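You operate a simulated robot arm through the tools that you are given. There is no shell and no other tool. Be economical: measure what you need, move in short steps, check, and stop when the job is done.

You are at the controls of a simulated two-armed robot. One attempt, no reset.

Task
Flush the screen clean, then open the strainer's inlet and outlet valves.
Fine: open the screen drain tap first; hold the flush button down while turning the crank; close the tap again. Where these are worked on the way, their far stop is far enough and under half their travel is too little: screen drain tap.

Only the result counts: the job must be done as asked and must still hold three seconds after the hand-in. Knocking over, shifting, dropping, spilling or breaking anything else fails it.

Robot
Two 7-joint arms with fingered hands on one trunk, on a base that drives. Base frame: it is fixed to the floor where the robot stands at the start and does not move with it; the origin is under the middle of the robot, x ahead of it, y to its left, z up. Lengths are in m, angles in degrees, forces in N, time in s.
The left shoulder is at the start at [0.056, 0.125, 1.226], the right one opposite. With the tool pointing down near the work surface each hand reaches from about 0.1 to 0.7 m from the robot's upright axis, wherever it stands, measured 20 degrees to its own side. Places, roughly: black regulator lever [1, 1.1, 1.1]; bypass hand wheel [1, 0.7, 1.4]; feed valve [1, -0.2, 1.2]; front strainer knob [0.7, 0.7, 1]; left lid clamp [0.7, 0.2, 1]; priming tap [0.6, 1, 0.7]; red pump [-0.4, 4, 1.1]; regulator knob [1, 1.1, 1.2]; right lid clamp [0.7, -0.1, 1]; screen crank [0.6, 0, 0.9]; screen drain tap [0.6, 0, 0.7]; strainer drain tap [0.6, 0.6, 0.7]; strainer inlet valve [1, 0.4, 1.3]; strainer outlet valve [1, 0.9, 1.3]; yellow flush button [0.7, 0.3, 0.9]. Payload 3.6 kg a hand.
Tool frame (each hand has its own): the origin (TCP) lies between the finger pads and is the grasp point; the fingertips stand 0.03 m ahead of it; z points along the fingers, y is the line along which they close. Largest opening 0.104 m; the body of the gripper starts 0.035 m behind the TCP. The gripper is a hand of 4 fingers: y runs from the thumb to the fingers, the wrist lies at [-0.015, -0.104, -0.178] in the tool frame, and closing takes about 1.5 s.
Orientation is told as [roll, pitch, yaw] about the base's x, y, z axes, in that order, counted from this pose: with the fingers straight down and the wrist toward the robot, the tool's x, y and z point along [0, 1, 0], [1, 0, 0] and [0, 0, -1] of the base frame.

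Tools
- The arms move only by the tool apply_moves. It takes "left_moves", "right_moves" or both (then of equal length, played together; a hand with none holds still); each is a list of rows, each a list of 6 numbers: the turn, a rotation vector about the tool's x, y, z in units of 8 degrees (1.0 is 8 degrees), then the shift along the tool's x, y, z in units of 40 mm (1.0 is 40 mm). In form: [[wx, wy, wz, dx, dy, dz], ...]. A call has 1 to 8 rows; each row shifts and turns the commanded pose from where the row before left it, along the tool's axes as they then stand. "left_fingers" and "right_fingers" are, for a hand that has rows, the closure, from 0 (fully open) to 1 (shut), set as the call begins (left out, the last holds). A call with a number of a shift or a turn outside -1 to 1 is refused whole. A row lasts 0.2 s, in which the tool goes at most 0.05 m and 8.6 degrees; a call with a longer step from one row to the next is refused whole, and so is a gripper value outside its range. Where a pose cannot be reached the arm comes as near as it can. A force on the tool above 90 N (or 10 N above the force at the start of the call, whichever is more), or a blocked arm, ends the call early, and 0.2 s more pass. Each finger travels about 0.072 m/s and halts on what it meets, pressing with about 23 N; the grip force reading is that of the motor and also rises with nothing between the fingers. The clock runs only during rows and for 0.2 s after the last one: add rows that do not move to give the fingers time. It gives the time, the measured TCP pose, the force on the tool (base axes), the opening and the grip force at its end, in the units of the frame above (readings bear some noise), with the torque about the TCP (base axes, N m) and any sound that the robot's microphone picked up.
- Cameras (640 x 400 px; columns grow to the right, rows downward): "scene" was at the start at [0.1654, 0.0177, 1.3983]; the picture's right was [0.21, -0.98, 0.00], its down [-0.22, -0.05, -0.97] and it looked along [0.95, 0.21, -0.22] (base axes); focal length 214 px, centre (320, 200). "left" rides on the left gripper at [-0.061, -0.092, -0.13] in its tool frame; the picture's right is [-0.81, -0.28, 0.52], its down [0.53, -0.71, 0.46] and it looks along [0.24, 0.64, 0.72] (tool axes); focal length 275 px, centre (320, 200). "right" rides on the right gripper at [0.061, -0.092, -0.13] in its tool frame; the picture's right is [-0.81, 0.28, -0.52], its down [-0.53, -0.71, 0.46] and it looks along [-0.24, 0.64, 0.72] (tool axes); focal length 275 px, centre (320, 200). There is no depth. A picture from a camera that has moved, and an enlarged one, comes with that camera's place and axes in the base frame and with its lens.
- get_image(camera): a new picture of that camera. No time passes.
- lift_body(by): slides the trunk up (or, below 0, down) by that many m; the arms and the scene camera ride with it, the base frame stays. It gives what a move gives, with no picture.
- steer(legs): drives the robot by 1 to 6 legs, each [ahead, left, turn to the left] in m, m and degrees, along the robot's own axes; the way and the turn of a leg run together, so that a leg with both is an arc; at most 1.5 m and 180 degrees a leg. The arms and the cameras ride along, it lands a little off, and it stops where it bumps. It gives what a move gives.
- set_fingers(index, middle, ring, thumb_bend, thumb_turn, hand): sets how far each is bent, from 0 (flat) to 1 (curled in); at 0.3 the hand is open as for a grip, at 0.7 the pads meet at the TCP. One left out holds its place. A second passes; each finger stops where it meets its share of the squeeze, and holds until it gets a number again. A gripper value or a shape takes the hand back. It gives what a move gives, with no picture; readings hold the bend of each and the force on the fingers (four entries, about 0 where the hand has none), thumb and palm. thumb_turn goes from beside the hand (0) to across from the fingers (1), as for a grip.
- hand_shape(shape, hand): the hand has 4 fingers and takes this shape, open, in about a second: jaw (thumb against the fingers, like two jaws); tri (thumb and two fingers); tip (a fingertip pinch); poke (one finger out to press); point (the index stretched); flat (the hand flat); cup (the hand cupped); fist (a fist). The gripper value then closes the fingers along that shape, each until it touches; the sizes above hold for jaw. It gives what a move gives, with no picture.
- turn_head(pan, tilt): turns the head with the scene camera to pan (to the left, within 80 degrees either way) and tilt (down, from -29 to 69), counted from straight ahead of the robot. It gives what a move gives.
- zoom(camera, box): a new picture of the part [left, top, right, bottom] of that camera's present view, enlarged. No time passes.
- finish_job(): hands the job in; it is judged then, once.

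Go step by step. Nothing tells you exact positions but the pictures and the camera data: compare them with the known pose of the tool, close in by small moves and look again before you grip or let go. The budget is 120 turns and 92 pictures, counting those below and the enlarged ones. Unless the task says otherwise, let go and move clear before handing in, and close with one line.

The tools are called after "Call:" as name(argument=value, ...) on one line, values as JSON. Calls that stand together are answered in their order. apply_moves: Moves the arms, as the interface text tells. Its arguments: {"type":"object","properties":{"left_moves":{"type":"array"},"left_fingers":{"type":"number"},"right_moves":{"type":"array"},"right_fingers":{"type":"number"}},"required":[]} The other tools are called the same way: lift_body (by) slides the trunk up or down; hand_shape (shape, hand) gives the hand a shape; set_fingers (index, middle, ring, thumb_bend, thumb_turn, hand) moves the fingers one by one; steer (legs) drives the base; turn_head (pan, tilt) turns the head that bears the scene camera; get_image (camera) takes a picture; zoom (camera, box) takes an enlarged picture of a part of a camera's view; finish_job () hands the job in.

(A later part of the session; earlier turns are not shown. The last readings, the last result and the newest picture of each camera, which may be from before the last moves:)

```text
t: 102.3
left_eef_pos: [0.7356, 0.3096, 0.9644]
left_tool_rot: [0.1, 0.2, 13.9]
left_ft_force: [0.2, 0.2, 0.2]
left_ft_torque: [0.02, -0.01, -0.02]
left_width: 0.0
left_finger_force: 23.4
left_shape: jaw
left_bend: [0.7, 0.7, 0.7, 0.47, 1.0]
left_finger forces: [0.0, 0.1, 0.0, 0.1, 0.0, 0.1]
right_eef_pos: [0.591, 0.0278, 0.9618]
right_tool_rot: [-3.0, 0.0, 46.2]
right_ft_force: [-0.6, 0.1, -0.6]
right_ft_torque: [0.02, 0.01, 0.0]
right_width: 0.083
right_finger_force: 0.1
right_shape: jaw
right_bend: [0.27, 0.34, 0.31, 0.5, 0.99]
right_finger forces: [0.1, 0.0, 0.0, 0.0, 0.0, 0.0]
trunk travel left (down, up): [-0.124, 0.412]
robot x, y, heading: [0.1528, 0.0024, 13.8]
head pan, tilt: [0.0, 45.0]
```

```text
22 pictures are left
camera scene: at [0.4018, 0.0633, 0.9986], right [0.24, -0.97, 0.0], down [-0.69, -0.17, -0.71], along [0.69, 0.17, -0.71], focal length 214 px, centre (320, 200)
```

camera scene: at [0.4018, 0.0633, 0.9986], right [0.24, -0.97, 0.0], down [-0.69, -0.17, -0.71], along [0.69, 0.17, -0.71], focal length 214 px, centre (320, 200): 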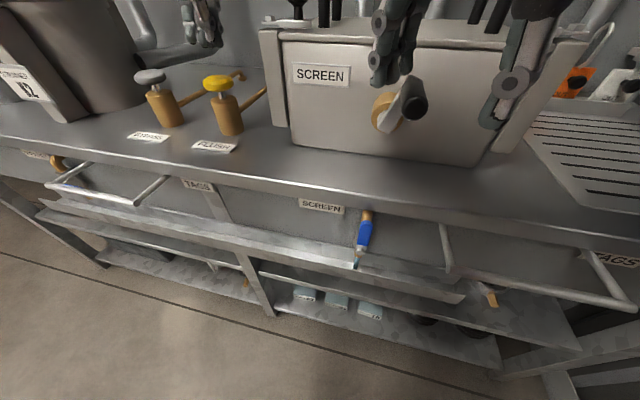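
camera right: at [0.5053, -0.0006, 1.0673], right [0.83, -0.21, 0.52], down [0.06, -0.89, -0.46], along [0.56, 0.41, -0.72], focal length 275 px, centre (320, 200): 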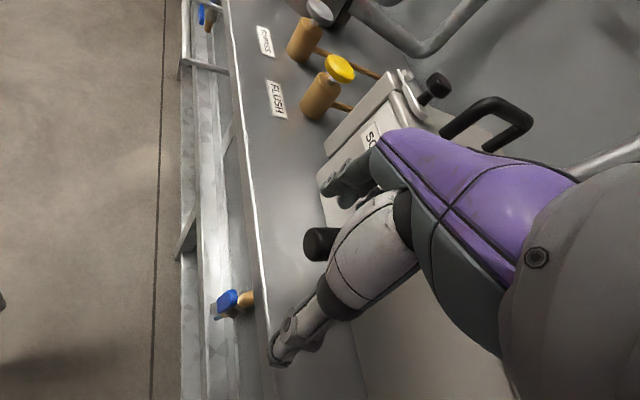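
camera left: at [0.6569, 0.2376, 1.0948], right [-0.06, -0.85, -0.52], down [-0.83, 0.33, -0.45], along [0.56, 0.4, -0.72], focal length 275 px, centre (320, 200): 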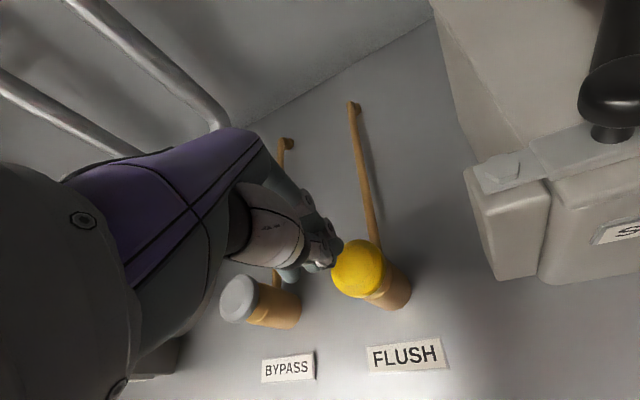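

Freed; the crank spins easily and its handle is back near the top. I'll raise the right hand, tilt it so the fingers point forward-down, and test the circle in the air.

Call:
apply_moves(right_moves=[[0.2, 0, -0.7, 0, 0, -0.9], [0.15, 0, -0.7, 0, 0, -0.9], [-0.54, -0.84, 0, 0, 0, 0], [-0.54, -0.84, 0, 0, 0, 0], [-0.54, -0.84, 0, 0, 0, 0], [-0.54, -0.84, 0, 0, 0, 0], [-0.2, -0.3, 0, 0, 0, 0], [0, 0, 0, 0, 0, 0]])

Call:
apply_moves(right_moves=[[0, 0, 0, -0.314, -0.891, 0.311], [0, 0, 0, 0.238, -0.605, 0.753], [0, 0, 0, 0.648, 0.033, 0.753], [0, 0, 0, -0.648, -0.033, -0.753], [0, 0, 0, -0.238, 0.605, -0.753], [0, 0, 0, 0.314, 0.891, -0.311], [0, 0, 0, 0.497, 0.773, 0], [0, 0, 0, -0.497, -0.773, 0]])

```text
t: 104.2
left_eef_pos: [0.7352, 0.3109, 0.9637]
left_tool_rot: [0.2, 0.1, 13.9]
left_ft_force: [0.7, 0.3, -0.7]
left_ft_torque: [-0.07, 0.0, 0.03]
left_width: 0.0
left_finger_force: 22.9
left_shape: jaw
left_bend: [0.7, 0.7, 0.7, 0.47, 1.0]
left_finger forces: [0.0, 0.0, 0.0, 0.0, 0.1, 0.1]
right_eef_pos: [0.5903, 0.0293, 1.0348]
right_tool_rot: [-32.7, -14.4, 62.7]
right_ft_force: [0.1, -0.1, -0.1]
right_ft_torque: [-0.01, 0.0, 0.01]
right_width: 0.0831
right_finger_force: 0.1
right_shape: jaw
right_bend: [0.27, 0.34, 0.32, 0.5, 0.99]
right_finger forces: [0.0, 0.1, 0.0, 0.0, 0.0, 0.0]
trunk travel left (down, up): [-0.124, 0.412]
robot x, y, heading: [0.1529, 0.0073, 14.0]
head pan, tilt: [0.0, 45.0]
```

```text
t: 105.7
left_eef_pos: [0.7363, 0.3098, 0.9652]
left_tool_rot: [0.1, 0.2, 13.8]
left_ft_force: [0.6, -0.1, 0.2]
left_ft_torque: [-0.01, 0.02, 0.01]
left_width: 0.0001
left_finger_force: 22.9
left_shape: jaw
left_bend: [0.7, 0.7, 0.7, 0.47, 1.0]
left_finger forces: [0.0, 0.0, 0.0, 0.0, 0.0, 0.0]
right_eef_pos: [0.5996, 0.0491, 1.0437]
right_tool_rot: [-33.5, -13.8, 62.9]
right_ft_force: [6.6, -44.4, -7.4]
right_ft_torque: [2.64, -0.91, 7.75]
right_width: 0.0829
right_finger_force: 0.1
right_shape: jaw
right_bend: [0.27, 0.34, 0.32, 0.5, 0.99]
right_finger forces: [0.0, 0.0, 0.1, 0.1, 0.1, 0.0]
right hand out of reach, approached as far as the arm can: row 3
trunk travel left (down, up): [-0.124, 0.412]
robot x, y, heading: [0.1545, 0.0046, 14.0]
head pan, tilt: [0.0, 45.0]
stopped in row 7 (right hand): the force on the tool passed its limit at 105 N (the readings are from after the stop); the commanded pose is now the measured one
```

The wrist hit my own head camera, which leans forward when the trunk is low. I'll raise the trunk to move the head away and test the reach there.

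Call:
lift_body(by=0.29)

Call:
apply_moves(right_moves=[[0, 0, 0, 0.36, -0.18, 0.58], [0, 0, 0, 0.36, -0.18, 0.58], [0, 0, 0, 0.36, -0.18, 0.58], [0, 0, 0, 0.36, -0.18, 0.58], [0, 0, 0, 0.36, -0.18, 0.58], [0, 0, 0, 0.36, -0.18, 0.58], [0, 0, 0, 0.36, -0.18, 0.58], [0, 0, 0, 0.36, -0.18, 0.58]])

Call:
apply_moves(right_moves=[[0, 0, 0, -0.314, -0.891, 0.311], [0, 0, 0, 0.238, -0.605, 0.753], [0, 0, 0, 0.648, 0.033, 0.753], [0, 0, 0, 0.68, 0.655, 0.311], [0, 0, 0, 0.314, 0.891, -0.311], [0, 0, 0, -0.238, 0.605, -0.753], [0, 0, 0, -0.648, -0.033, -0.753], [0, 0, 0, -0.68, -0.655, -0.311]])

```text
t: 108.7
left_eef_pos: [0.7065, 0.3046, 1.3134]
left_tool_rot: [0.0, -6.4, 14.0]
left_ft_force: [0.4, -0.6, -0.2]
left_ft_torque: [0.0, -0.04, -0.04]
left_width: 0.0
left_finger_force: 22.6
left_shape: jaw
left_bend: [0.7, 0.7, 0.7, 0.47, 1.0]
left_finger forces: [0.0, 0.0, 0.0, 0.0, 0.0, 0.0]
right_eef_pos: [0.6012, 0.0506, 1.3325]
right_tool_rot: [-33.1, -14.0, 62.7]
right_ft_force: [4.2, -12.1, 1.4]
right_ft_torque: [0.75, 0.56, 2.53]
right_width: 0.0829
right_finger_force: 0.1
right_shape: jaw
right_bend: [0.27, 0.34, 0.32, 0.5, 0.99]
right_finger forces: [0.0, 0.1, 0.0, 0.1, 0.0, 0.0]
trunk travel left (down, up): [-0.414, 0.122]
robot x, y, heading: [0.1531, 0.006, 14.0]
head pan, tilt: [0.0, 45.0]
```

```text
t: 110.5
left_eef_pos: [0.7076, 0.3036, 1.3143]
left_tool_rot: [0.0, -6.5, 14.1]
left_ft_force: [0.4, 0.2, 0.6]
left_ft_torque: [0.03, -0.02, 0.0]
left_width: 0.0
left_finger_force: 23.1
left_shape: jaw
left_bend: [0.7, 0.7, 0.7, 0.47, 1.0]
left_finger forces: [0.0, 0.0, 0.1, 0.0, 0.0, 0.0]
right_eef_pos: [0.6041, 0.0469, 1.1082]
right_tool_rot: [-33.1, -14.1, 62.8]
right_ft_force: [0.0, -0.1, 0.1]
right_ft_torque: [0.03, 0.02, -0.02]
right_width: 0.0834
right_finger_force: 0.1
right_shape: jaw
right_bend: [0.27, 0.34, 0.32, 0.5, 0.99]
right_finger forces: [0.0, 0.1, 0.0, 0.1, 0.1, 0.1]
trunk travel left (down, up): [-0.414, 0.122]
robot x, y, heading: [0.1507, 0.0041, 14.2]
head pan, tilt: [0.0, 45.0]
```

```text
t: 112.2
left_eef_pos: [0.707, 0.3028, 1.3154]
left_tool_rot: [0.0, -6.5, 14.0]
left_ft_force: [0.6, 0.1, -0.6]
left_ft_torque: [0.02, -0.01, 0.03]
left_width: 0.0001
left_finger_force: 23.3
left_shape: jaw
left_bend: [0.7, 0.7, 0.7, 0.47, 1.0]
left_finger forces: [0.0, 0.1, 0.0, 0.0, 0.1, 0.0]
right_eef_pos: [0.6332, 0.0566, 1.1147]
right_tool_rot: [-33.1, -14.0, 62.9]
right_ft_force: [-0.1, 0.1, 0.0]
right_ft_torque: [0.0, 0.02, -0.02]
right_width: 0.0831
right_finger_force: 0.0
right_shape: jaw
right_bend: [0.27, 0.34, 0.32, 0.5, 0.99]
right_finger forces: [0.1, 0.0, 0.0, 0.0, 0.0, 0.0]
right hand out of reach, approached as far as the arm can: row 1, 2
trunk travel left (down, up): [-0.414, 0.122]
robot x, y, heading: [0.1534, 0.0042, 14.1]
head pan, tilt: [0.0, 45.0]
```

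The reach runs short toward the right side of the circle, so I'll shift the base a bit right and test again.

Call:
steer(legs=[[0, -0.07, 0]])

Call:
apply_moves(right_moves=[[0, 0, 0, 0.73, 0.25, -0.28], [0, 0, 0, 0.73, 0.25, -0.28], [0, 0, 0, 0, 0, 0]])

Call:
apply_moves(right_moves=[[0, 0, 0, -0.253, -0.886, 0.376], [0, 0, 0, 0.304, -0.547, 0.773], [0, 0, 0, 0.682, 0.109, 0.717], [0, 0, 0, 0.661, 0.704, 0.24], [0, 0, 0, 0.253, 0.886, -0.376], [0, 0, 0, -0.304, 0.547, -0.773], [0, 0, 0, -0.682, -0.109, -0.717], [0, 0, 0, -0.661, -0.704, -0.24]])

```text
t: 113.5
left_eef_pos: [0.7242, 0.2372, 1.3138]
left_tool_rot: [-0.1, -6.5, 14.1]
left_ft_force: [0.1, -0.1, 0.8]
left_ft_torque: [0.0, -0.02, 0.0]
left_width: 0.0
left_finger_force: 23.0
left_shape: jaw
left_bend: [0.7, 0.7, 0.7, 0.47, 1.0]
left_finger forces: [0.0, 0.0, 0.0, 0.0, 0.0, 0.1]
right_eef_pos: [0.6508, -0.0085, 1.1142]
right_tool_rot: [-33.2, -13.9, 62.9]
right_ft_force: [0.0, 1.2, -0.1]
right_ft_torque: [0.0, 0.0, 0.04]
right_width: 0.0831
right_finger_force: 0.1
right_shape: jaw
right_bend: [0.27, 0.34, 0.32, 0.5, 0.99]
right_finger forces: [0.1, 0.0, 0.1, 0.0, 0.0, 0.1]
trunk travel left (down, up): [-0.414, 0.122]
robot x, y, heading: [0.1727, -0.0661, 14.0]
head pan, tilt: [0.0, 45.0]
```

```text
t: 114.3
left_eef_pos: [0.724, 0.2377, 1.3134]
left_tool_rot: [-0.1, -6.5, 14.1]
left_ft_force: [-0.3, -0.1, 0.1]
left_ft_torque: [0.0, -0.05, 0.0]
left_width: 0.0002
left_finger_force: 23.3
left_shape: jaw
left_bend: [0.7, 0.7, 0.7, 0.47, 1.0]
left_finger forces: [0.0, 0.0, 0.0, 0.0, 0.1, 0.0]
right_eef_pos: [0.6052, 0.0388, 1.1063]
right_tool_rot: [-33.2, -13.9, 62.8]
right_ft_force: [0.0, -0.9, 1.0]
right_ft_torque: [0.0, -0.01, 0.0]
right_width: 0.0833
right_finger_force: 0.1
right_shape: jaw
right_bend: [0.27, 0.34, 0.32, 0.5, 0.99]
right_finger forces: [0.0, 0.0, 0.0, 0.1, 0.1, 0.0]
trunk travel left (down, up): [-0.414, 0.122]
robot x, y, heading: [0.1723, -0.0619, 13.7]
head pan, tilt: [0.0, 45.0]
```

```text
t: 116.1
left_eef_pos: [0.7235, 0.2372, 1.3142]
left_tool_rot: [0.0, -6.5, 14.0]
left_ft_force: [-0.4, -0.4, 0.5]
left_ft_torque: [0.0, -0.01, -0.01]
left_width: 0.0
left_finger_force: 22.9
left_shape: jaw
left_bend: [0.7, 0.7, 0.7, 0.47, 1.0]
left_finger forces: [0.0, 0.0, 0.0, 0.0, 0.1, 0.0]
right_eef_pos: [0.6167, 0.0462, 1.1053]
right_tool_rot: [-33.0, -14.0, 62.8]
right_ft_force: [0.4, -0.7, -0.2]
right_ft_torque: [-0.03, -0.01, -0.01]
right_width: 0.0834
right_finger_force: 0.1
right_shape: jaw
right_bend: [0.27, 0.34, 0.32, 0.5, 0.99]
right_finger forces: [0.1, 0.0, 0.0, 0.0, 0.0, 0.0]
right hand out of reach, approached as far as the arm can: row 2
trunk travel left (down, up): [-0.414, 0.122]
robot x, y, heading: [0.1696, -0.0605, 14.2]
head pan, tilt: [0.0, 45.0]
```

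It's nearly reachable; one more shift right. I'll also bring the left hand back over the button, away from the lid clamp.

Call:
steer(legs=[[0, -0.05, 0]])

Call:
apply_moves(right_moves=[[0, 0, 0, 0.5, 0.375, -0.22], [0, 0, 0, 0.5, 0.375, -0.22], [0, 0, 0, 0, 0, 0], [0, 0, 0, 0, 0, 0]], left_moves=[[0.4, 0, 0, 0.8, 0.2, 0], [0.4, 0, 0, 0.8, 0.2, 0], [0, 0, 0, 0.8, 0.2, 0], [0, 0, 0, 0.8, 0.2, 0]])

Call:
apply_moves(right_moves=[[0, 0, 0, -0.253, -0.886, 0.376], [0, 0, 0, 0.304, -0.547, 0.773], [0, 0, 0, 0.682, 0.109, 0.717], [0, 0, 0, 0.661, 0.704, 0.24], [0, 0, 0, 0.253, 0.886, -0.376], [0, 0, 0, -0.304, 0.547, -0.773], [0, 0, 0, -0.682, -0.109, -0.717], [0, 0, 0, -0.661, -0.704, -0.24]])

```text
t: 117.2
left_eef_pos: [0.7367, 0.1888, 1.3131]
left_tool_rot: [-0.1, -6.4, 14.2]
left_ft_force: [0.4, -0.2, -0.3]
left_ft_torque: [0.03, 0.02, -0.01]
left_width: 0.0004
left_finger_force: 23.0
left_shape: jaw
left_bend: [0.7, 0.7, 0.7, 0.47, 1.0]
left_finger forces: [0.0, 0.0, 0.0, 0.0, 0.1, 0.1]
right_eef_pos: [0.6291, -0.0009, 1.1057]
right_tool_rot: [-33.2, -14.1, 62.8]
right_ft_force: [0.8, 0.0, 0.4]
right_ft_torque: [-0.01, 0.01, 0.0]
right_width: 0.0831
right_finger_force: 0.0
right_shape: jaw
right_bend: [0.27, 0.34, 0.32, 0.5, 0.99]
right_finger forces: [0.0, 0.0, 0.0, 0.0, 0.0, 0.0]
trunk travel left (down, up): [-0.414, 0.122]
robot x, y, heading: [0.1834, -0.1097, 14.0]
head pan, tilt: [0.0, 45.0]
```

```text
t: 118.2
left_eef_pos: [0.7345, 0.3278, 1.3151]
left_tool_rot: [-0.1, 0.0, 14.1]
left_ft_force: [-0.2, 0.0, -0.3]
left_ft_torque: [0.0, -0.01, -0.01]
left_width: 0.0
left_finger_force: 22.9
left_shape: jaw
left_bend: [0.7, 0.7, 0.7, 0.47, 1.0]
left_finger forces: [0.0, 0.1, 0.1, 0.0, 0.0, 0.1]
left hand out of reach, approached as far as the arm can: row 2
right_eef_pos: [0.6042, 0.0472, 1.1044]
right_tool_rot: [-33.3, -13.9, 62.8]
right_ft_force: [-1.2, 0.9, 0.6]
right_ft_torque: [0.02, 0.0, 0.0]
right_width: 0.0832
right_finger_force: 0.1
right_shape: jaw
right_bend: [0.27, 0.34, 0.32, 0.5, 0.99]
right_finger forces: [0.0, 0.0, 0.1, 0.0, 0.1, 0.0]
trunk travel left (down, up): [-0.414, 0.122]
robot x, y, heading: [0.184, -0.1139, 13.8]
head pan, tilt: [0.0, 45.0]
```

```text
t: 120.0
left_eef_pos: [0.7331, 0.3253, 1.3158]
left_tool_rot: [-0.2, -0.1, 14.2]
left_ft_force: [-0.2, -0.3, -1.1]
left_ft_torque: [0.01, 0.01, 0.0]
left_width: 0.0
left_finger_force: 23.1
left_shape: jaw
left_bend: [0.7, 0.7, 0.7, 0.47, 1.0]
left_finger forces: [0.0, 0.1, 0.0, 0.1, 0.0, 0.0]
right_eef_pos: [0.6055, 0.0464, 1.1057]
right_tool_rot: [-33.2, -14.0, 62.8]
right_ft_force: [0.9, 0.3, 0.6]
right_ft_torque: [0.01, 0.0, 0.01]
right_width: 0.083
right_finger_force: 0.1
right_shape: jaw
right_bend: [0.27, 0.34, 0.32, 0.5, 0.99]
right_finger forces: [0.0, 0.1, 0.0, 0.0, 0.0, 0.0]
trunk travel left (down, up): [-0.414, 0.122]
robot x, y, heading: [0.1816, -0.1088, 13.6]
head pan, tilt: [0.0, 45.0]
```

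The full circle is free. I'll lower the trunk over the handle, stopping to look just before gripping depth.

Call:
lift_body(by=-0.16)

Call:
get_image(camera="scene")

```text
t: 121.9
left_eef_pos: [0.7326, 0.3276, 1.1551]
left_tool_rot: [-0.1, 0.0, 14.2]
left_ft_force: [0.0, 1.0, 0.8]
left_ft_torque: [0.02, 0.02, -0.02]
left_width: 0.0
left_finger_force: 23.0
left_shape: jaw
left_bend: [0.7, 0.7, 0.7, 0.47, 1.0]
left_finger forces: [0.0, 0.0, 0.0, 0.1, 0.1, 0.1]
right_eef_pos: [0.6043, 0.0467, 0.9463]
right_tool_rot: [-33.3, -14.0, 62.9]
right_ft_force: [0.6, 0.6, -0.1]
right_ft_torque: [0.02, -0.01, -0.01]
right_width: 0.083
right_finger_force: 0.1
right_shape: jaw
right_bend: [0.27, 0.34, 0.32, 0.5, 0.99]
right_finger forces: [0.0, 0.0, 0.0, 0.0, 0.0, 0.0]
trunk travel left (down, up): [-0.254, 0.282]
robot x, y, heading: [0.1766, -0.1129, 14.1]
head pan, tilt: [0.0, 45.0]
```

```text
21 pictures are left
camera scene: at [0.3871, -0.0632, 1.143], right [0.24, -0.97, 0.0], down [-0.69, -0.17, -0.71], along [0.69, 0.17, -0.71], focal length 214 px, centre (320, 200)
```

scene: 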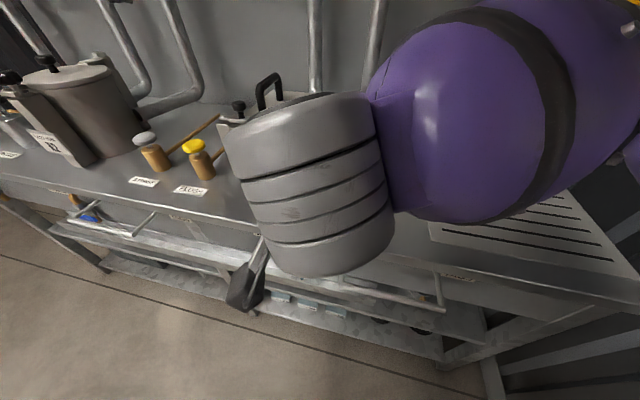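

The wrist passes close in front of the camera but clears it. I'll use the right-hand camera to check the handle between the fingers.

Call:
get_image(camera="right")

```text
20 pictures are left
camera right: at [0.447, 0.0069, 0.9965], right [0.38, -0.13, 0.92], down [0.31, -0.91, -0.26], along [0.87, 0.38, -0.3], focal length 275 px, centre (320, 200)
```

right: 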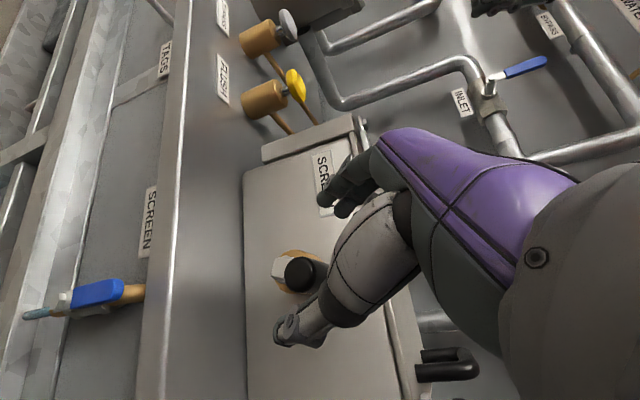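

The handle is between thumb and fingers but a little low, so I'll drop 15 mm, centre, and close. The left hand moves down to just above the button at the same time.

Call:
apply_moves(right_moves=[[0, 0, 0, 0.03, -0.18, 0.17], [0, 0, 0, 0.03, -0.18, 0.17], [0, 0, 0, 0, 0, 0]])

Call:
apply_moves(right_moves=[[0, 0, 0, 0, 0, 0], [0, 0, 0, 0, 0, 0], [0, 0, 0, 0, 0, 0], [0, 0, 0, 0, 0, 0], [0, 0, 0, 0, 0, 0], [0, 0, 0, 0, 0, 0], [0, 0, 0, 0, 0, 0]], right_fingers=1, left_moves=[[0, 0, 0, -0.05, 0, 0.9], [0, 0, 0, -0.05, 0, 0.9], [0, 0, 0, -0.05, 0, 0.9], [0, 0, 0, -0.05, 0, 0.9], [0, 0, 0, 0, 0, 0.9], [0, 0, 0, 0, 0, 0.35], [0, 0, 0, 0, 0, 0]])

Call:
get_image(camera="right")

```text
t: 122.7
left_eef_pos: [0.7348, 0.3271, 1.1546]
left_tool_rot: [-0.1, -0.1, 14.3]
left_ft_force: [-0.8, 0.1, -0.1]
left_ft_torque: [0.01, 0.0, 0.0]
left_width: 0.0001
left_finger_force: 23.3
left_shape: jaw
left_bend: [0.7, 0.7, 0.7, 0.47, 1.0]
left_finger forces: [0.0, 0.0, 0.1, 0.0, 0.0, 0.0]
right_eef_pos: [0.6058, 0.0346, 0.9288]
right_tool_rot: [-33.0, -14.0, 62.8]
right_ft_force: [-0.6, -0.3, -0.8]
right_ft_torque: [-0.01, -0.01, 0.03]
right_width: 0.0831
right_finger_force: 0.0
right_shape: jaw
right_bend: [0.27, 0.34, 0.32, 0.5, 0.99]
right_finger forces: [0.0, 0.1, 0.0, 0.1, 0.0, 0.1]
trunk travel left (down, up): [-0.254, 0.282]
robot x, y, heading: [0.1845, -0.1112, 14.0]
head pan, tilt: [0.0, 45.0]
```

```text
t: 124.3
left_eef_pos: [0.7351, 0.3199, 0.9605]
left_tool_rot: [-0.1, -0.1, 14.1]
left_ft_force: [0.5, 0.3, -0.5]
left_ft_torque: [0.01, -0.02, -0.01]
left_width: 0.0
left_finger_force: 22.8
left_shape: jaw
left_bend: [0.7, 0.7, 0.7, 0.47, 1.0]
left_finger forces: [0.0, 0.0, 0.0, 0.0, 0.1, 0.0]
right_eef_pos: [0.6059, 0.0358, 0.9282]
right_tool_rot: [-33.1, -13.8, 62.8]
right_ft_force: [0.4, 4.5, -10.0]
right_ft_torque: [0.08, -0.12, 0.4]
right_width: 0.0196
right_finger_force: 22.8
right_shape: jaw
right_bend: [0.71, 0.53, 0.46, 0.77, 1.0]
right_finger forces: [11.4, 6.0, 4.2, 0.0, 18.8, 0.1]
trunk travel left (down, up): [-0.254, 0.282]
robot x, y, heading: [0.1815, -0.1083, 14.2]
head pan, tilt: [0.0, 45.0]
```

```text
19 pictures are left
camera right: at [0.4477, -0.0045, 0.9801], right [0.38, -0.13, 0.92], down [0.31, -0.91, -0.26], along [0.87, 0.38, -0.31], focal length 275 px, centre (320, 200)
```

right: 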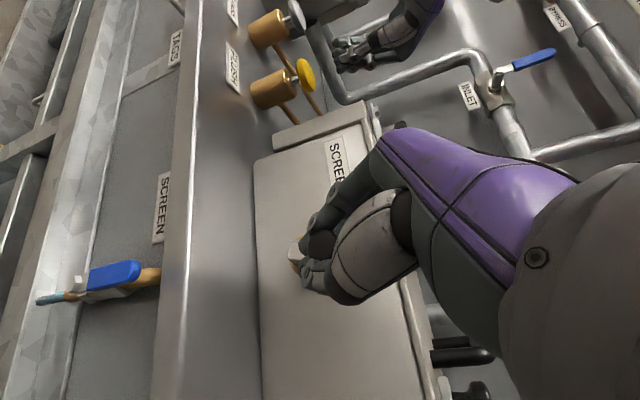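

The handle is gripped by all the fingers, and the left hand is 40 mm above the button. I'll press the button now, then turn the crank through the first part.

Call:
apply_moves(left_moves=[[0, 0, 0, 0, 0, 0.4], [0, 0, 0, 0, 0, 0.4], [0, 0, 0, 0, 0, 0.35], [0, 0, 0, 0, 0, 0.3], [0, 0, 0, 0, 0, 0]])

Call:
apply_moves(right_moves=[[0, 0, 0, -0.129, -0.599, 0.304], [0, 0, 0, 0.131, -0.454, 0.499], [0, 0, 0, 0.356, -0.183, 0.557], [0, 0, 0, 0.483, 0.132, 0.466], [0, 0, 0, 0, 0, 0]])

Call:
get_image(camera="right")

```text
t: 125.5
left_eef_pos: [0.7373, 0.3199, 0.9077]
left_tool_rot: [-0.2, -0.8, 14.2]
left_ft_force: [0.3, 6.8, 34.2]
left_ft_torque: [0.05, -0.2, 0.04]
left_width: 0.0002
left_finger_force: 23.3
left_shape: jaw
left_bend: [0.7, 0.7, 0.7, 0.47, 1.0]
left_finger forces: [0.0, 0.0, 0.1, 0.0, 0.0, 0.1]
right_eef_pos: [0.6049, 0.0345, 0.9291]
right_tool_rot: [-33.2, -13.9, 62.9]
right_ft_force: [6.3, 7.5, -19.3]
right_ft_torque: [0.13, -0.03, 0.47]
right_width: 0.0195
right_finger_force: 22.9
right_shape: jaw
right_bend: [0.71, 0.52, 0.45, 0.77, 1.0]
right_finger forces: [13.9, 6.8, 3.5, 0.0, 20.2, 0.0]
trunk travel left (down, up): [-0.254, 0.282]
robot x, y, heading: [0.1813, -0.1119, 14.0]
head pan, tilt: [0.0, 45.0]
heard: click
```

```text
t: 126.7
left_eef_pos: [0.7356, 0.3172, 0.9078]
left_tool_rot: [-0.1, -0.6, 14.2]
left_ft_force: [-4.5, 3.9, 34.8]
left_ft_torque: [-0.03, -0.05, 0.02]
left_width: 0.0002
left_finger_force: 23.1
left_shape: jaw
left_bend: [0.7, 0.7, 0.7, 0.48, 1.0]
left_finger forces: [0.0, 0.0, 0.1, 0.1, 0.0, 0.0]
right_eef_pos: [0.6084, 0.0112, 0.8417]
right_tool_rot: [-33.3, -13.7, 62.4]
right_ft_force: [0.8, 1.8, 0.1]
right_ft_torque: [-0.05, 0.08, 0.11]
right_width: 0.016
right_finger_force: 22.4
right_shape: jaw
right_bend: [0.71, 0.57, 0.57, 0.8, 1.0]
right_finger forces: [0.0, 0.0, 2.4, 0.0, 0.0, 0.1]
right hand out of reach, approached as far as the arm can: row 2
trunk travel left (down, up): [-0.254, 0.282]
robot x, y, heading: [0.1819, -0.1087, 14.0]
head pan, tilt: [0.0, 45.0]
```

```text
18 pictures are left
camera right: at [0.4506, -0.0267, 0.8922], right [0.38, -0.13, 0.92], down [0.31, -0.92, -0.26], along [0.87, 0.38, -0.3], focal length 275 px, centre (320, 200)
```

right: 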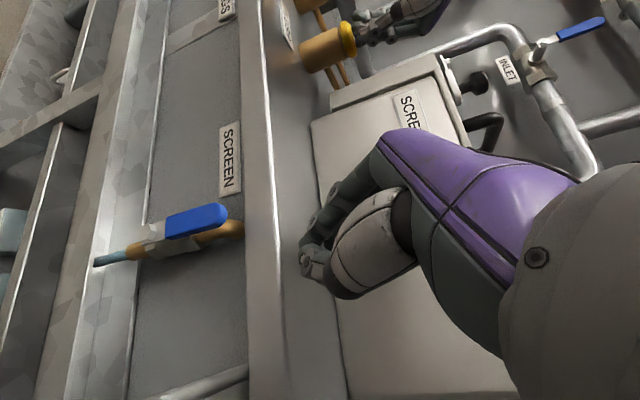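

The button holds firmly, but the grip forces dropped. I'll check whether the handle is still in the hand.

Call:
zoom(camera="right", box=[240, 140, 440, 320])

Call:
get_image(camera="scene")

```text
2.22 times, centred on (340, 230) of right
camera zoom: at [0.4506, -0.0267, 0.8922], right [0.38, -0.13, 0.92], down [0.31, -0.92, -0.26], along [0.87, 0.38, -0.3], focal length 612 px, centre (276, 133)
```

zoom: 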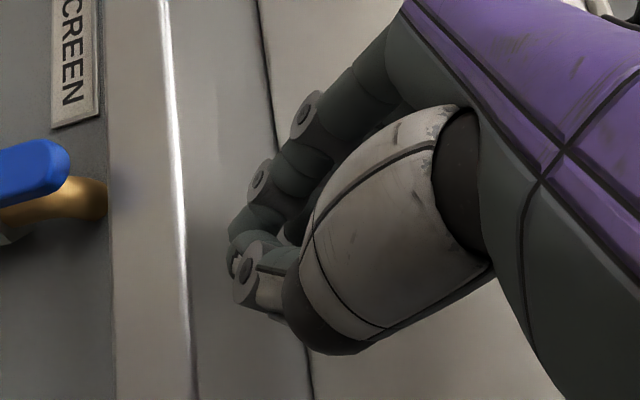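

```text
16 pictures are left
camera scene: at [0.3849, -0.0643, 1.1434], right [0.24, -0.97, 0.0], down [-0.68, -0.17, -0.71], along [0.69, 0.17, -0.71], focal length 214 px, centre (320, 200)
```

scene: 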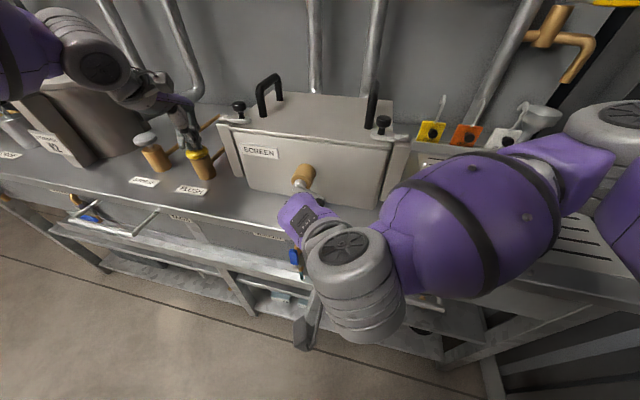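

The arm of the crank points down and its handle is at the hand, so I'll carry on with the turn.

Call:
apply_moves(right_moves=[[0, 0, 0, 0.486, 0.416, 0.253], [0, 0, 0, 0.353, 0.587, -0.033], [0, 0, 0, 0.129, 0.599, -0.304], [0, 0, 0, -0.131, 0.454, -0.499], [0, 0, 0, 0, 0, 0]])

Call:
zoom(camera="scene", box=[220, 100, 420, 260])

```text
t: 127.9
left_eef_pos: [0.736, 0.318, 0.9077]
left_tool_rot: [-0.1, -0.6, 14.1]
left_ft_force: [-2.4, 4.2, 33.0]
left_ft_torque: [0.02, -0.12, 0.02]
left_width: 0.0002
left_finger_force: 23.3
left_shape: jaw
left_bend: [0.7, 0.7, 0.7, 0.48, 1.0]
left_finger forces: [0.1, 0.0, 0.0, 0.1, 0.0, 0.0]
right_eef_pos: [0.6069, 0.103, 0.8649]
right_tool_rot: [-33.1, -14.0, 62.9]
right_ft_force: [0.9, -0.8, 1.1]
right_ft_torque: [0.0, 0.06, 0.01]
right_width: 0.0163
right_finger_force: 23.0
right_shape: jaw
right_bend: [0.71, 0.57, 0.71, 0.8, 1.0]
right_finger forces: [0.1, 0.0, 0.1, 0.1, 0.1, 0.1]
trunk travel left (down, up): [-0.254, 0.282]
robot x, y, heading: [0.1811, -0.1141, 13.9]
head pan, tilt: [0.0, 45.0]
```

```text
2.50 times, centred on (320, 180) of scene
camera zoom: at [0.3848, -0.0643, 1.1435], right [0.24, -0.97, 0.0], down [-0.68, -0.17, -0.71], along [0.69, 0.17, -0.71], focal length 536 px, centre (320, 250)
```

zoom: 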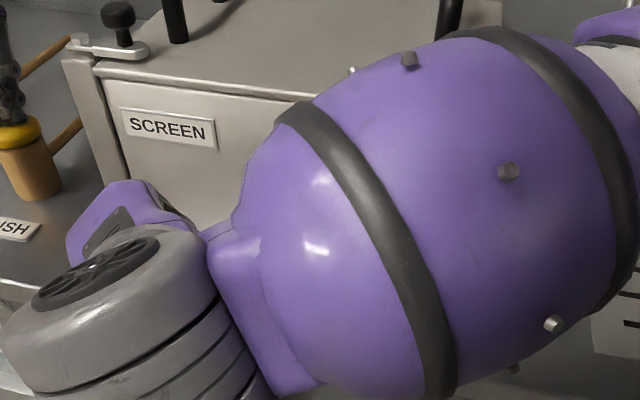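

The handle slipped out, but the crank spins freely. Instead of gripping, I'll sweep the closed fingertips around the same circle to push the handle along, slightly higher and deeper.

Call:
apply_moves(right_moves=[[0, 0, 0, -0.646, 0.332, -0.754], [0, 0, 0, -0.483, -0.132, -0.466], [0, 0, 0, -0.486, -0.416, -0.253], [0, 0, 0, -0.353, -0.587, 0.033], [0, 0, 0, -0.129, -0.599, 0.304], [0, 0, 0, 0.131, -0.454, 0.499], [0, 0, 0, 0.356, -0.183, 0.557], [0, 0, 0, 0, 0, 0]])

Call:
get_image(camera="right")

```text
t: 129.7
left_eef_pos: [0.7358, 0.3179, 0.9069]
left_tool_rot: [0.0, -0.6, 14.1]
left_ft_force: [-2.0, 4.8, 33.7]
left_ft_torque: [-0.01, -0.12, 0.02]
left_width: 0.0
left_finger_force: 23.0
left_shape: jaw
left_bend: [0.7, 0.7, 0.7, 0.48, 1.0]
left_finger forces: [0.1, 0.0, 0.1, 0.1, 0.1, 0.0]
right_eef_pos: [0.6145, -0.0017, 0.8805]
right_tool_rot: [-33.3, -14.0, 62.8]
right_ft_force: [0.9, -0.2, -0.1]
right_ft_torque: [0.02, -0.02, 0.02]
right_width: 0.0161
right_finger_force: 22.7
right_shape: jaw
right_bend: [0.71, 0.57, 0.71, 0.8, 1.0]
right_finger forces: [0.1, 0.0, 0.0, 0.0, 0.0, 0.1]
trunk travel left (down, up): [-0.254, 0.282]
robot x, y, heading: [0.1842, -0.1134, 14.0]
head pan, tilt: [0.0, 45.0]
```

```text
14 pictures are left
camera right: at [0.4558, -0.0408, 0.93], right [0.38, -0.13, 0.92], down [0.31, -0.91, -0.26], along [0.87, 0.38, -0.3], focal length 275 px, centre (320, 200)
```

right: 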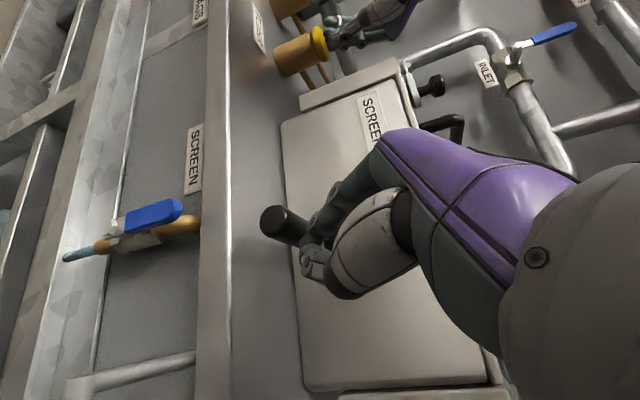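

The handle is now just ahead of the fingertips at the lower right. I'll continue the sweep, pushing it through the bottom and up the left side.

Call:
apply_moves(right_moves=[[0, 0, 0, 0.483, 0.132, 0.466], [0, 0, 0, 0.486, 0.416, 0.253], [0, 0, 0, 0.353, 0.587, -0.033], [0, 0, 0, 0.129, 0.599, -0.304], [0, 0, 0, -0.131, 0.454, -0.499], [0, 0, 0, 0, 0, 0]])

Call:
get_image(camera="right")

```text
t: 130.5
left_eef_pos: [0.7338, 0.3099, 0.9087]
left_tool_rot: [-0.1, -0.5, 13.8]
left_ft_force: [0.9, -2.5, 10.8]
left_ft_torque: [-0.1, -0.08, -0.04]
left_width: 0.0
left_finger_force: 22.9
left_shape: jaw
left_bend: [0.7, 0.7, 0.7, 0.48, 1.0]
left_finger forces: [0.0, 0.1, 0.0, 0.1, 0.0, 0.0]
right_eef_pos: [0.6175, 0.0481, 0.8525]
right_tool_rot: [-34.4, -15.2, 61.6]
right_ft_force: [-25.6, -46.6, 37.1]
right_ft_torque: [1.47, -0.37, 0.35]
right_width: 0.0137
right_finger_force: 23.4
right_shape: jaw
right_bend: [0.7, 0.75, 0.72, 0.79, 1.0]
right_finger forces: [48.9, 12.3, 15.7, 0.0, 0.0, 0.0]
trunk travel left (down, up): [-0.254, 0.282]
robot x, y, heading: [0.1808, -0.1151, 13.4]
head pan, tilt: [0.0, 45.0]
stopped in row 4 (right hand): the force on the tool passed its limit at 104 N (the readings are from after the stop); the commanded pose is now the measured one
```

```text
13 pictures are left
camera right: at [0.4572, 0.0116, 0.8977], right [0.35, -0.15, 0.93], down [0.3, -0.92, -0.26], along [0.89, 0.36, -0.28], focal length 275 px, centre (320, 200)
```

right: 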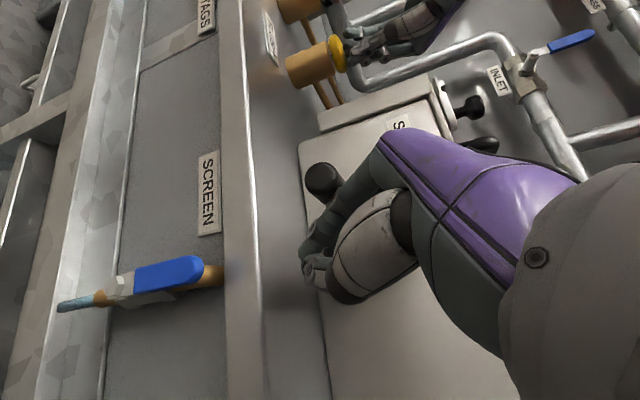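

The crank has gone to about 240° with the button held, but the handle now needs lifting rather than a sideways push. I'll open, regrip it on the left side a bit deeper, and carry it up.

Call:
apply_moves(right_moves=[[0, 0, 0, -0.1, -0.15, -0.4], [0, 0, 0, 0, 0, -0.7], [0, 0, 0, 0, 0, -0.7], [0, 0, 0, 0.28, 1.0, -0.09], [0, 0, 0, 0, 0, 0], [0, 0, 0, 0, 0, 0], [0, 0, 0, 0, 0, 0], [0, 0, 0, 0, 0, 0]], right_fingers=0.2)

Call:
get_image(camera="right")

```text
t: 132.3
left_eef_pos: [0.736, 0.3145, 0.9072]
left_tool_rot: [-0.2, -0.4, 13.9]
left_ft_force: [3.2, 2.9, 34.9]
left_ft_torque: [-0.02, -0.25, 0.01]
left_width: 0.0003
left_finger_force: 23.4
left_shape: jaw
left_bend: [0.7, 0.7, 0.7, 0.48, 1.0]
left_finger forces: [56.1, 0.1, 0.0, 0.0, 0.0, 0.0]
right_eef_pos: [0.5867, 0.092, 0.9135]
right_tool_rot: [-34.0, -14.7, 61.8]
right_ft_force: [0.2, 0.0, -0.5]
right_ft_torque: [0.01, -0.02, 0.02]
right_width: 0.0833
right_finger_force: 0.0
right_shape: jaw
right_bend: [0.27, 0.34, 0.32, 0.5, 0.99]
right_finger forces: [0.0, 0.0, 0.0, 0.0, 0.0, 0.0]
trunk travel left (down, up): [-0.254, 0.282]
robot x, y, heading: [0.1792, -0.1106, 13.9]
head pan, tilt: [0.0, 45.0]
```

```text
12 pictures are left
camera right: at [0.4263, 0.0562, 0.9605], right [0.36, -0.14, 0.92], down [0.3, -0.92, -0.26], along [0.89, 0.37, -0.29], focal length 275 px, centre (320, 200)
```

right: 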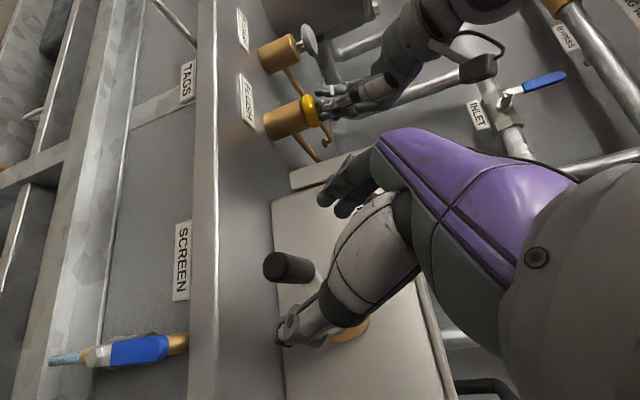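

The handle is centred between the open fingers at about (0.60–0.65, 0.09, 0.867). I'll advance onto it and close.

Call:
apply_moves(right_moves=[[0, 0, 0, -0.05, 0.03, 0.62], [0, 0, 0, -0.05, 0.03, 0.62], [0, 0, 0, 0, 0, 0]])

Call:
apply_moves(right_moves=[[0, 0, 0, 0, 0, 0], [0, 0, 0, 0, 0, 0], [0, 0, 0, 0, 0, 0], [0, 0, 0, 0, 0, 0], [0, 0, 0, 0, 0, 0], [0, 0, 0, 0, 0, 0], [0, 0, 0, 0, 0, 0]], right_fingers=1)

```text
t: 133.1
left_eef_pos: [0.7358, 0.3156, 0.9067]
left_tool_rot: [-0.1, -0.5, 13.9]
left_ft_force: [2.2, 3.8, 35.7]
left_ft_torque: [0.0, -0.24, 0.0]
left_width: 0.0001
left_finger_force: 23.0
left_shape: jaw
left_bend: [0.7, 0.7, 0.7, 0.48, 1.0]
left_finger forces: [56.6, 0.0, 0.0, 0.1, 0.0, 0.0]
right_eef_pos: [0.6191, 0.0889, 0.8758]
right_tool_rot: [-33.9, -14.8, 61.8]
right_ft_force: [-0.1, 0.5, 0.7]
right_ft_torque: [0.0, 0.0, -0.03]
right_width: 0.0831
right_finger_force: 0.0
right_shape: jaw
right_bend: [0.27, 0.34, 0.32, 0.5, 0.99]
right_finger forces: [0.1, 0.0, 0.0, 0.0, 0.0, 0.0]
trunk travel left (down, up): [-0.254, 0.282]
robot x, y, heading: [0.1806, -0.1135, 13.8]
head pan, tilt: [0.0, 45.0]
```

```text
t: 134.7
left_eef_pos: [0.7363, 0.3153, 0.908]
left_tool_rot: [0.0, -0.4, 13.9]
left_ft_force: [1.2, 3.2, 36.2]
left_ft_torque: [0.0, -0.21, 0.01]
left_width: 0.0001
left_finger_force: 22.8
left_shape: jaw
left_bend: [0.7, 0.7, 0.7, 0.48, 1.0]
left_finger forces: [56.2, 0.0, 0.0, 0.1, 0.1, 0.0]
right_eef_pos: [0.619, 0.0875, 0.8759]
right_tool_rot: [-34.0, -14.7, 61.7]
right_ft_force: [1.6, 1.0, -2.5]
right_ft_torque: [0.05, -0.21, 0.24]
right_width: 0.0208
right_finger_force: 22.6
right_shape: jaw
right_bend: [0.73, 0.48, 0.52, 0.74, 1.0]
right_finger forces: [10.1, 5.8, 5.3, 0.0, 20.4, 0.0]
trunk travel left (down, up): [-0.254, 0.282]
robot x, y, heading: [0.1814, -0.1113, 13.9]
head pan, tilt: [0.0, 45.0]
```

Good grip: thumb 20 N against middle and ring. I'll carry the handle up and over the top with the button still held.

Call:
apply_moves(right_moves=[[0, 0, 0, -0.31, 0.092, -0.434], [0, 0, 0, -0.385, -0.116, -0.363], [0, 0, 0, -0.388, -0.308, -0.22], [0, 0, 0, -0.317, -0.434, -0.042], [0, 0, 0, 0, 0, 0]])

Call:
apply_moves(right_moves=[[0, 0, 0, -0.189, -0.486, 0.148], [0, 0, 0, -0.023, -0.443, 0.31], [0, 0, 0, 0.147, -0.318, 0.414], [0, 0, 0, 0, 0, 0]])

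Call:
get_image(camera="right")

```text
t: 135.9
left_eef_pos: [0.7367, 0.3163, 0.9075]
left_tool_rot: [-0.1, -0.4, 13.9]
left_ft_force: [-3.4, 2.1, 39.7]
left_ft_torque: [-0.08, 0.0, 0.01]
left_width: 0.0
left_finger_force: 23.0
left_shape: jaw
left_bend: [0.7, 0.7, 0.7, 0.48, 1.0]
left_finger forces: [0.0, 0.0, 0.1, 0.0, 0.1, 0.1]
right_eef_pos: [0.6178, 0.0341, 0.9288]
right_tool_rot: [-33.9, -14.3, 61.7]
right_ft_force: [3.8, 5.9, -16.6]
right_ft_torque: [0.17, -0.35, 0.12]
right_width: 0.0227
right_finger_force: 23.0
right_shape: jaw
right_bend: [0.73, 0.44, 0.74, 0.77, 1.0]
right_finger forces: [13.4, 8.5, 10.8, 0.0, 20.5, 0.0]
trunk travel left (down, up): [-0.254, 0.282]
robot x, y, heading: [0.1822, -0.111, 13.6]
head pan, tilt: [0.0, 45.0]
```

```text
t: 136.9
left_eef_pos: [0.7348, 0.3162, 0.9067]
left_tool_rot: [-0.3, -0.6, 13.9]
left_ft_force: [4.4, -2.9, 32.5]
left_ft_torque: [-0.2, -0.38, -0.02]
left_width: 0.0
left_finger_force: 23.3
left_shape: jaw
left_bend: [0.7, 0.7, 0.7, 0.48, 1.0]
left_finger forces: [55.3, 0.1, 0.1, 0.1, 0.1, 0.1]
right_eef_pos: [0.6156, -0.0068, 0.8947]
right_tool_rot: [-34.2, -15.2, 62.1]
right_ft_force: [-6.5, 21.5, 18.6]
right_ft_torque: [1.21, -1.83, 0.67]
right_width: 0.0265
right_finger_force: 23.5
right_shape: jaw
right_bend: [0.72, 0.34, 0.73, 0.77, 0.99]
right_finger forces: [18.3, 41.1, 5.4, 0.0, 19.1, 0.0]
trunk travel left (down, up): [-0.254, 0.282]
robot x, y, heading: [0.184, -0.1151, 13.8]
head pan, tilt: [0.0, 45.0]
```

```text
11 pictures are left
camera right: at [0.4563, -0.0437, 0.9411], right [0.35, -0.15, 0.92], down [0.3, -0.92, -0.26], along [0.89, 0.37, -0.28], focal length 275 px, centre (320, 200)
```

right: 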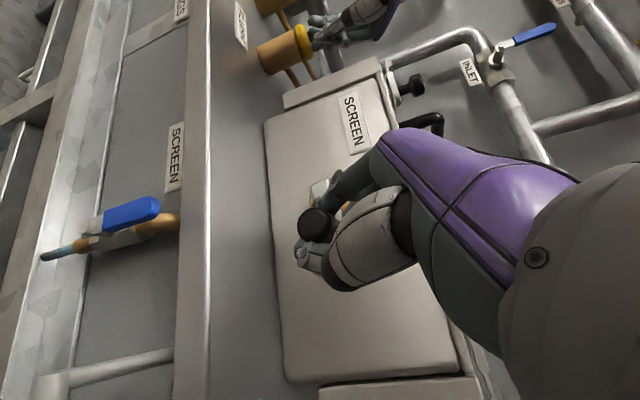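

The handle is still held, now about 415° along with the button down. I'll keep going through the bottom and up again for a second full turn.

Call:
apply_moves(right_moves=[[0, 0, 0, 0.287, -0.133, 0.437], [0, 0, 0, 0.376, 0.077, 0.382], [0, 0, 0, 0.392, 0.271, 0.253], [0, 0, 0, 0.338, 0.416, 0.078], [0, 0, 0, 0, 0, 0]])

Call:
apply_moves(right_moves=[[0, 0, 0, 0.218, 0.481, -0.11], [0, 0, 0, 0.0575, 0.46, -0.282], [0, 0, 0, -0.112, 0.349, -0.397], [0, 0, 0, -0.264, 0.172, -0.441], [0, 0, 0, 0, 0, 0]])

Call:
get_image(camera="right")

```text
t: 138.1
left_eef_pos: [0.7328, 0.3143, 0.9073]
left_tool_rot: [0.2, -0.5, 14.1]
left_ft_force: [3.4, 5.6, 26.4]
left_ft_torque: [0.06, -0.31, 0.06]
left_width: 0.0
left_finger_force: 23.1
left_shape: jaw
left_bend: [0.7, 0.7, 0.7, 0.48, 1.0]
left_finger forces: [0.0, 0.1, 0.0, 0.0, 0.0, 0.0]
right_eef_pos: [0.6199, 0.0335, 0.838]
right_tool_rot: [-34.5, -15.8, 61.6]
right_ft_force: [-8.0, -24.3, 52.1]
right_ft_torque: [1.66, -1.74, -1.0]
right_width: 0.0175
right_finger_force: 22.9
right_shape: jaw
right_bend: [0.71, 0.77, 0.73, 0.81, 1.0]
right_finger forces: [29.3, 65.9, 20.6, 0.1, 2.5, 0.1]
trunk travel left (down, up): [-0.254, 0.282]
robot x, y, heading: [0.1811, -0.1144, 13.9]
head pan, tilt: [0.0, 45.0]
```

```text
t: 139.3
left_eef_pos: [0.7362, 0.3099, 0.9081]
left_tool_rot: [0.0, -0.3, 13.8]
left_ft_force: [-3.0, -7.0, 30.3]
left_ft_torque: [-0.37, -0.03, -0.05]
left_width: 0.0002
left_finger_force: 22.9
left_shape: jaw
left_bend: [0.7, 0.7, 0.7, 0.48, 1.0]
left_finger forces: [0.0, 0.0, 0.0, 0.1, 0.1, 0.1]
right_eef_pos: [0.6217, 0.081, 0.888]
right_tool_rot: [-34.2, -14.5, 61.0]
right_ft_force: [6.6, -47.2, -2.0]
right_ft_torque: [-0.27, -0.31, -0.99]
right_width: 0.0104
right_finger_force: 23.3
right_shape: jaw
right_bend: [0.71, 0.78, 0.75, 0.76, 1.0]
right_finger forces: [25.5, 61.7, 11.3, 0.0, 17.3, 0.0]
trunk travel left (down, up): [-0.254, 0.282]
robot x, y, heading: [0.1837, -0.1142, 14.1]
head pan, tilt: [0.0, 45.0]
```

```text
10 pictures are left
camera right: at [0.4613, 0.0471, 0.9354], right [0.35, -0.15, 0.92], down [0.28, -0.92, -0.25], along [0.89, 0.35, -0.28], focal length 275 px, centre (320, 200)
```

right: 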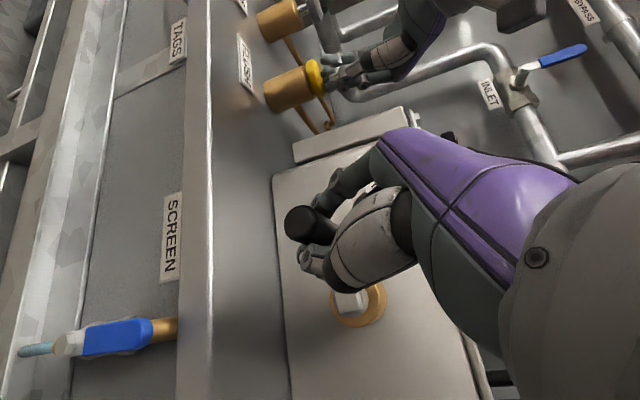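

It's working well: the handle is on the left side of the second turn. I'll continue over the top and round again.

Call:
apply_moves(right_moves=[[0, 0, 0, -0.363, -0.034, -0.4], [0, 0, 0, -0.395, -0.236, -0.284], [0, 0, 0, -0.353, -0.391, -0.117], [0, 0, 0, -0.246, -0.477, 0.074], [0, 0, 0, 0, 0, 0]])

Call:
apply_moves(right_moves=[[0, 0, 0, -0.1, -0.465, 0.235], [0, 0, 0, 0.067, -0.385, 0.366], [0, 0, 0, 0.219, -0.228, 0.432], [0, 0, 0, 0.287, -0.133, 0.437], [0, 0, 0, 0, 0, 0]])

Call:
get_image(camera="right")

```text
t: 140.5
left_eef_pos: [0.7335, 0.3171, 0.9083]
left_tool_rot: [0.0, -0.5, 14.2]
left_ft_force: [5.6, 6.9, 30.3]
left_ft_torque: [0.03, -0.36, 0.04]
left_width: 0.0
left_finger_force: 23.2
left_shape: jaw
left_bend: [0.7, 0.7, 0.7, 0.49, 1.0]
left_finger forces: [0.0, 0.0, 0.0, 0.0, 0.1, 0.0]
right_eef_pos: [0.6172, 0.0261, 0.9369]
right_tool_rot: [-34.4, -15.6, 62.0]
right_ft_force: [-6.9, 1.5, 42.6]
right_ft_torque: [1.0, -1.03, 0.2]
right_width: 0.0339
right_finger_force: 23.2
right_shape: jaw
right_bend: [0.71, 0.77, 0.61, 0.82, 1.0]
right_finger forces: [21.5, 33.5, 0.0, 0.0, 11.0, 0.1]
trunk travel left (down, up): [-0.254, 0.282]
robot x, y, heading: [0.1848, -0.1109, 13.6]
head pan, tilt: [0.0, 45.0]
```

```text
t: 141.7
left_eef_pos: [0.7346, 0.3144, 0.908]
left_tool_rot: [-0.2, -0.5, 13.9]
left_ft_force: [2.7, -8.7, 31.7]
left_ft_torque: [-0.29, -0.18, -0.04]
left_width: 0.0003
left_finger_force: 23.1
left_shape: jaw
left_bend: [0.7, 0.7, 0.7, 0.49, 1.0]
left_finger forces: [0.0, 0.1, 0.0, 0.1, 0.0, 0.0]
right_eef_pos: [0.6153, -0.0094, 0.8613]
right_tool_rot: [-34.1, -15.1, 62.3]
right_ft_force: [1.1, 14.8, 18.4]
right_ft_torque: [0.8, -0.56, 0.31]
right_width: 0.0321
right_finger_force: 22.6
right_shape: jaw
right_bend: [0.36, 0.77, 0.61, 0.8, 1.0]
right_finger forces: [26.7, 20.0, 0.1, 0.1, 4.9, 0.1]
trunk travel left (down, up): [-0.254, 0.282]
robot x, y, heading: [0.1823, -0.112, 13.5]
head pan, tilt: [0.0, 45.0]
```

```text
9 pictures are left
camera right: at [0.4552, -0.0472, 0.9087], right [0.36, -0.15, 0.92], down [0.31, -0.91, -0.26], along [0.88, 0.38, -0.28], focal length 275 px, centre (320, 200)
```

right: 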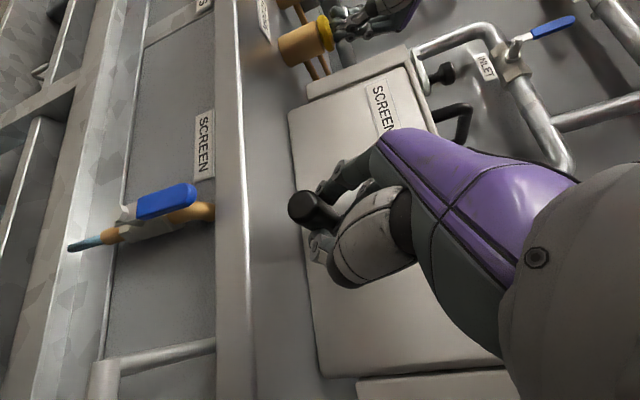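

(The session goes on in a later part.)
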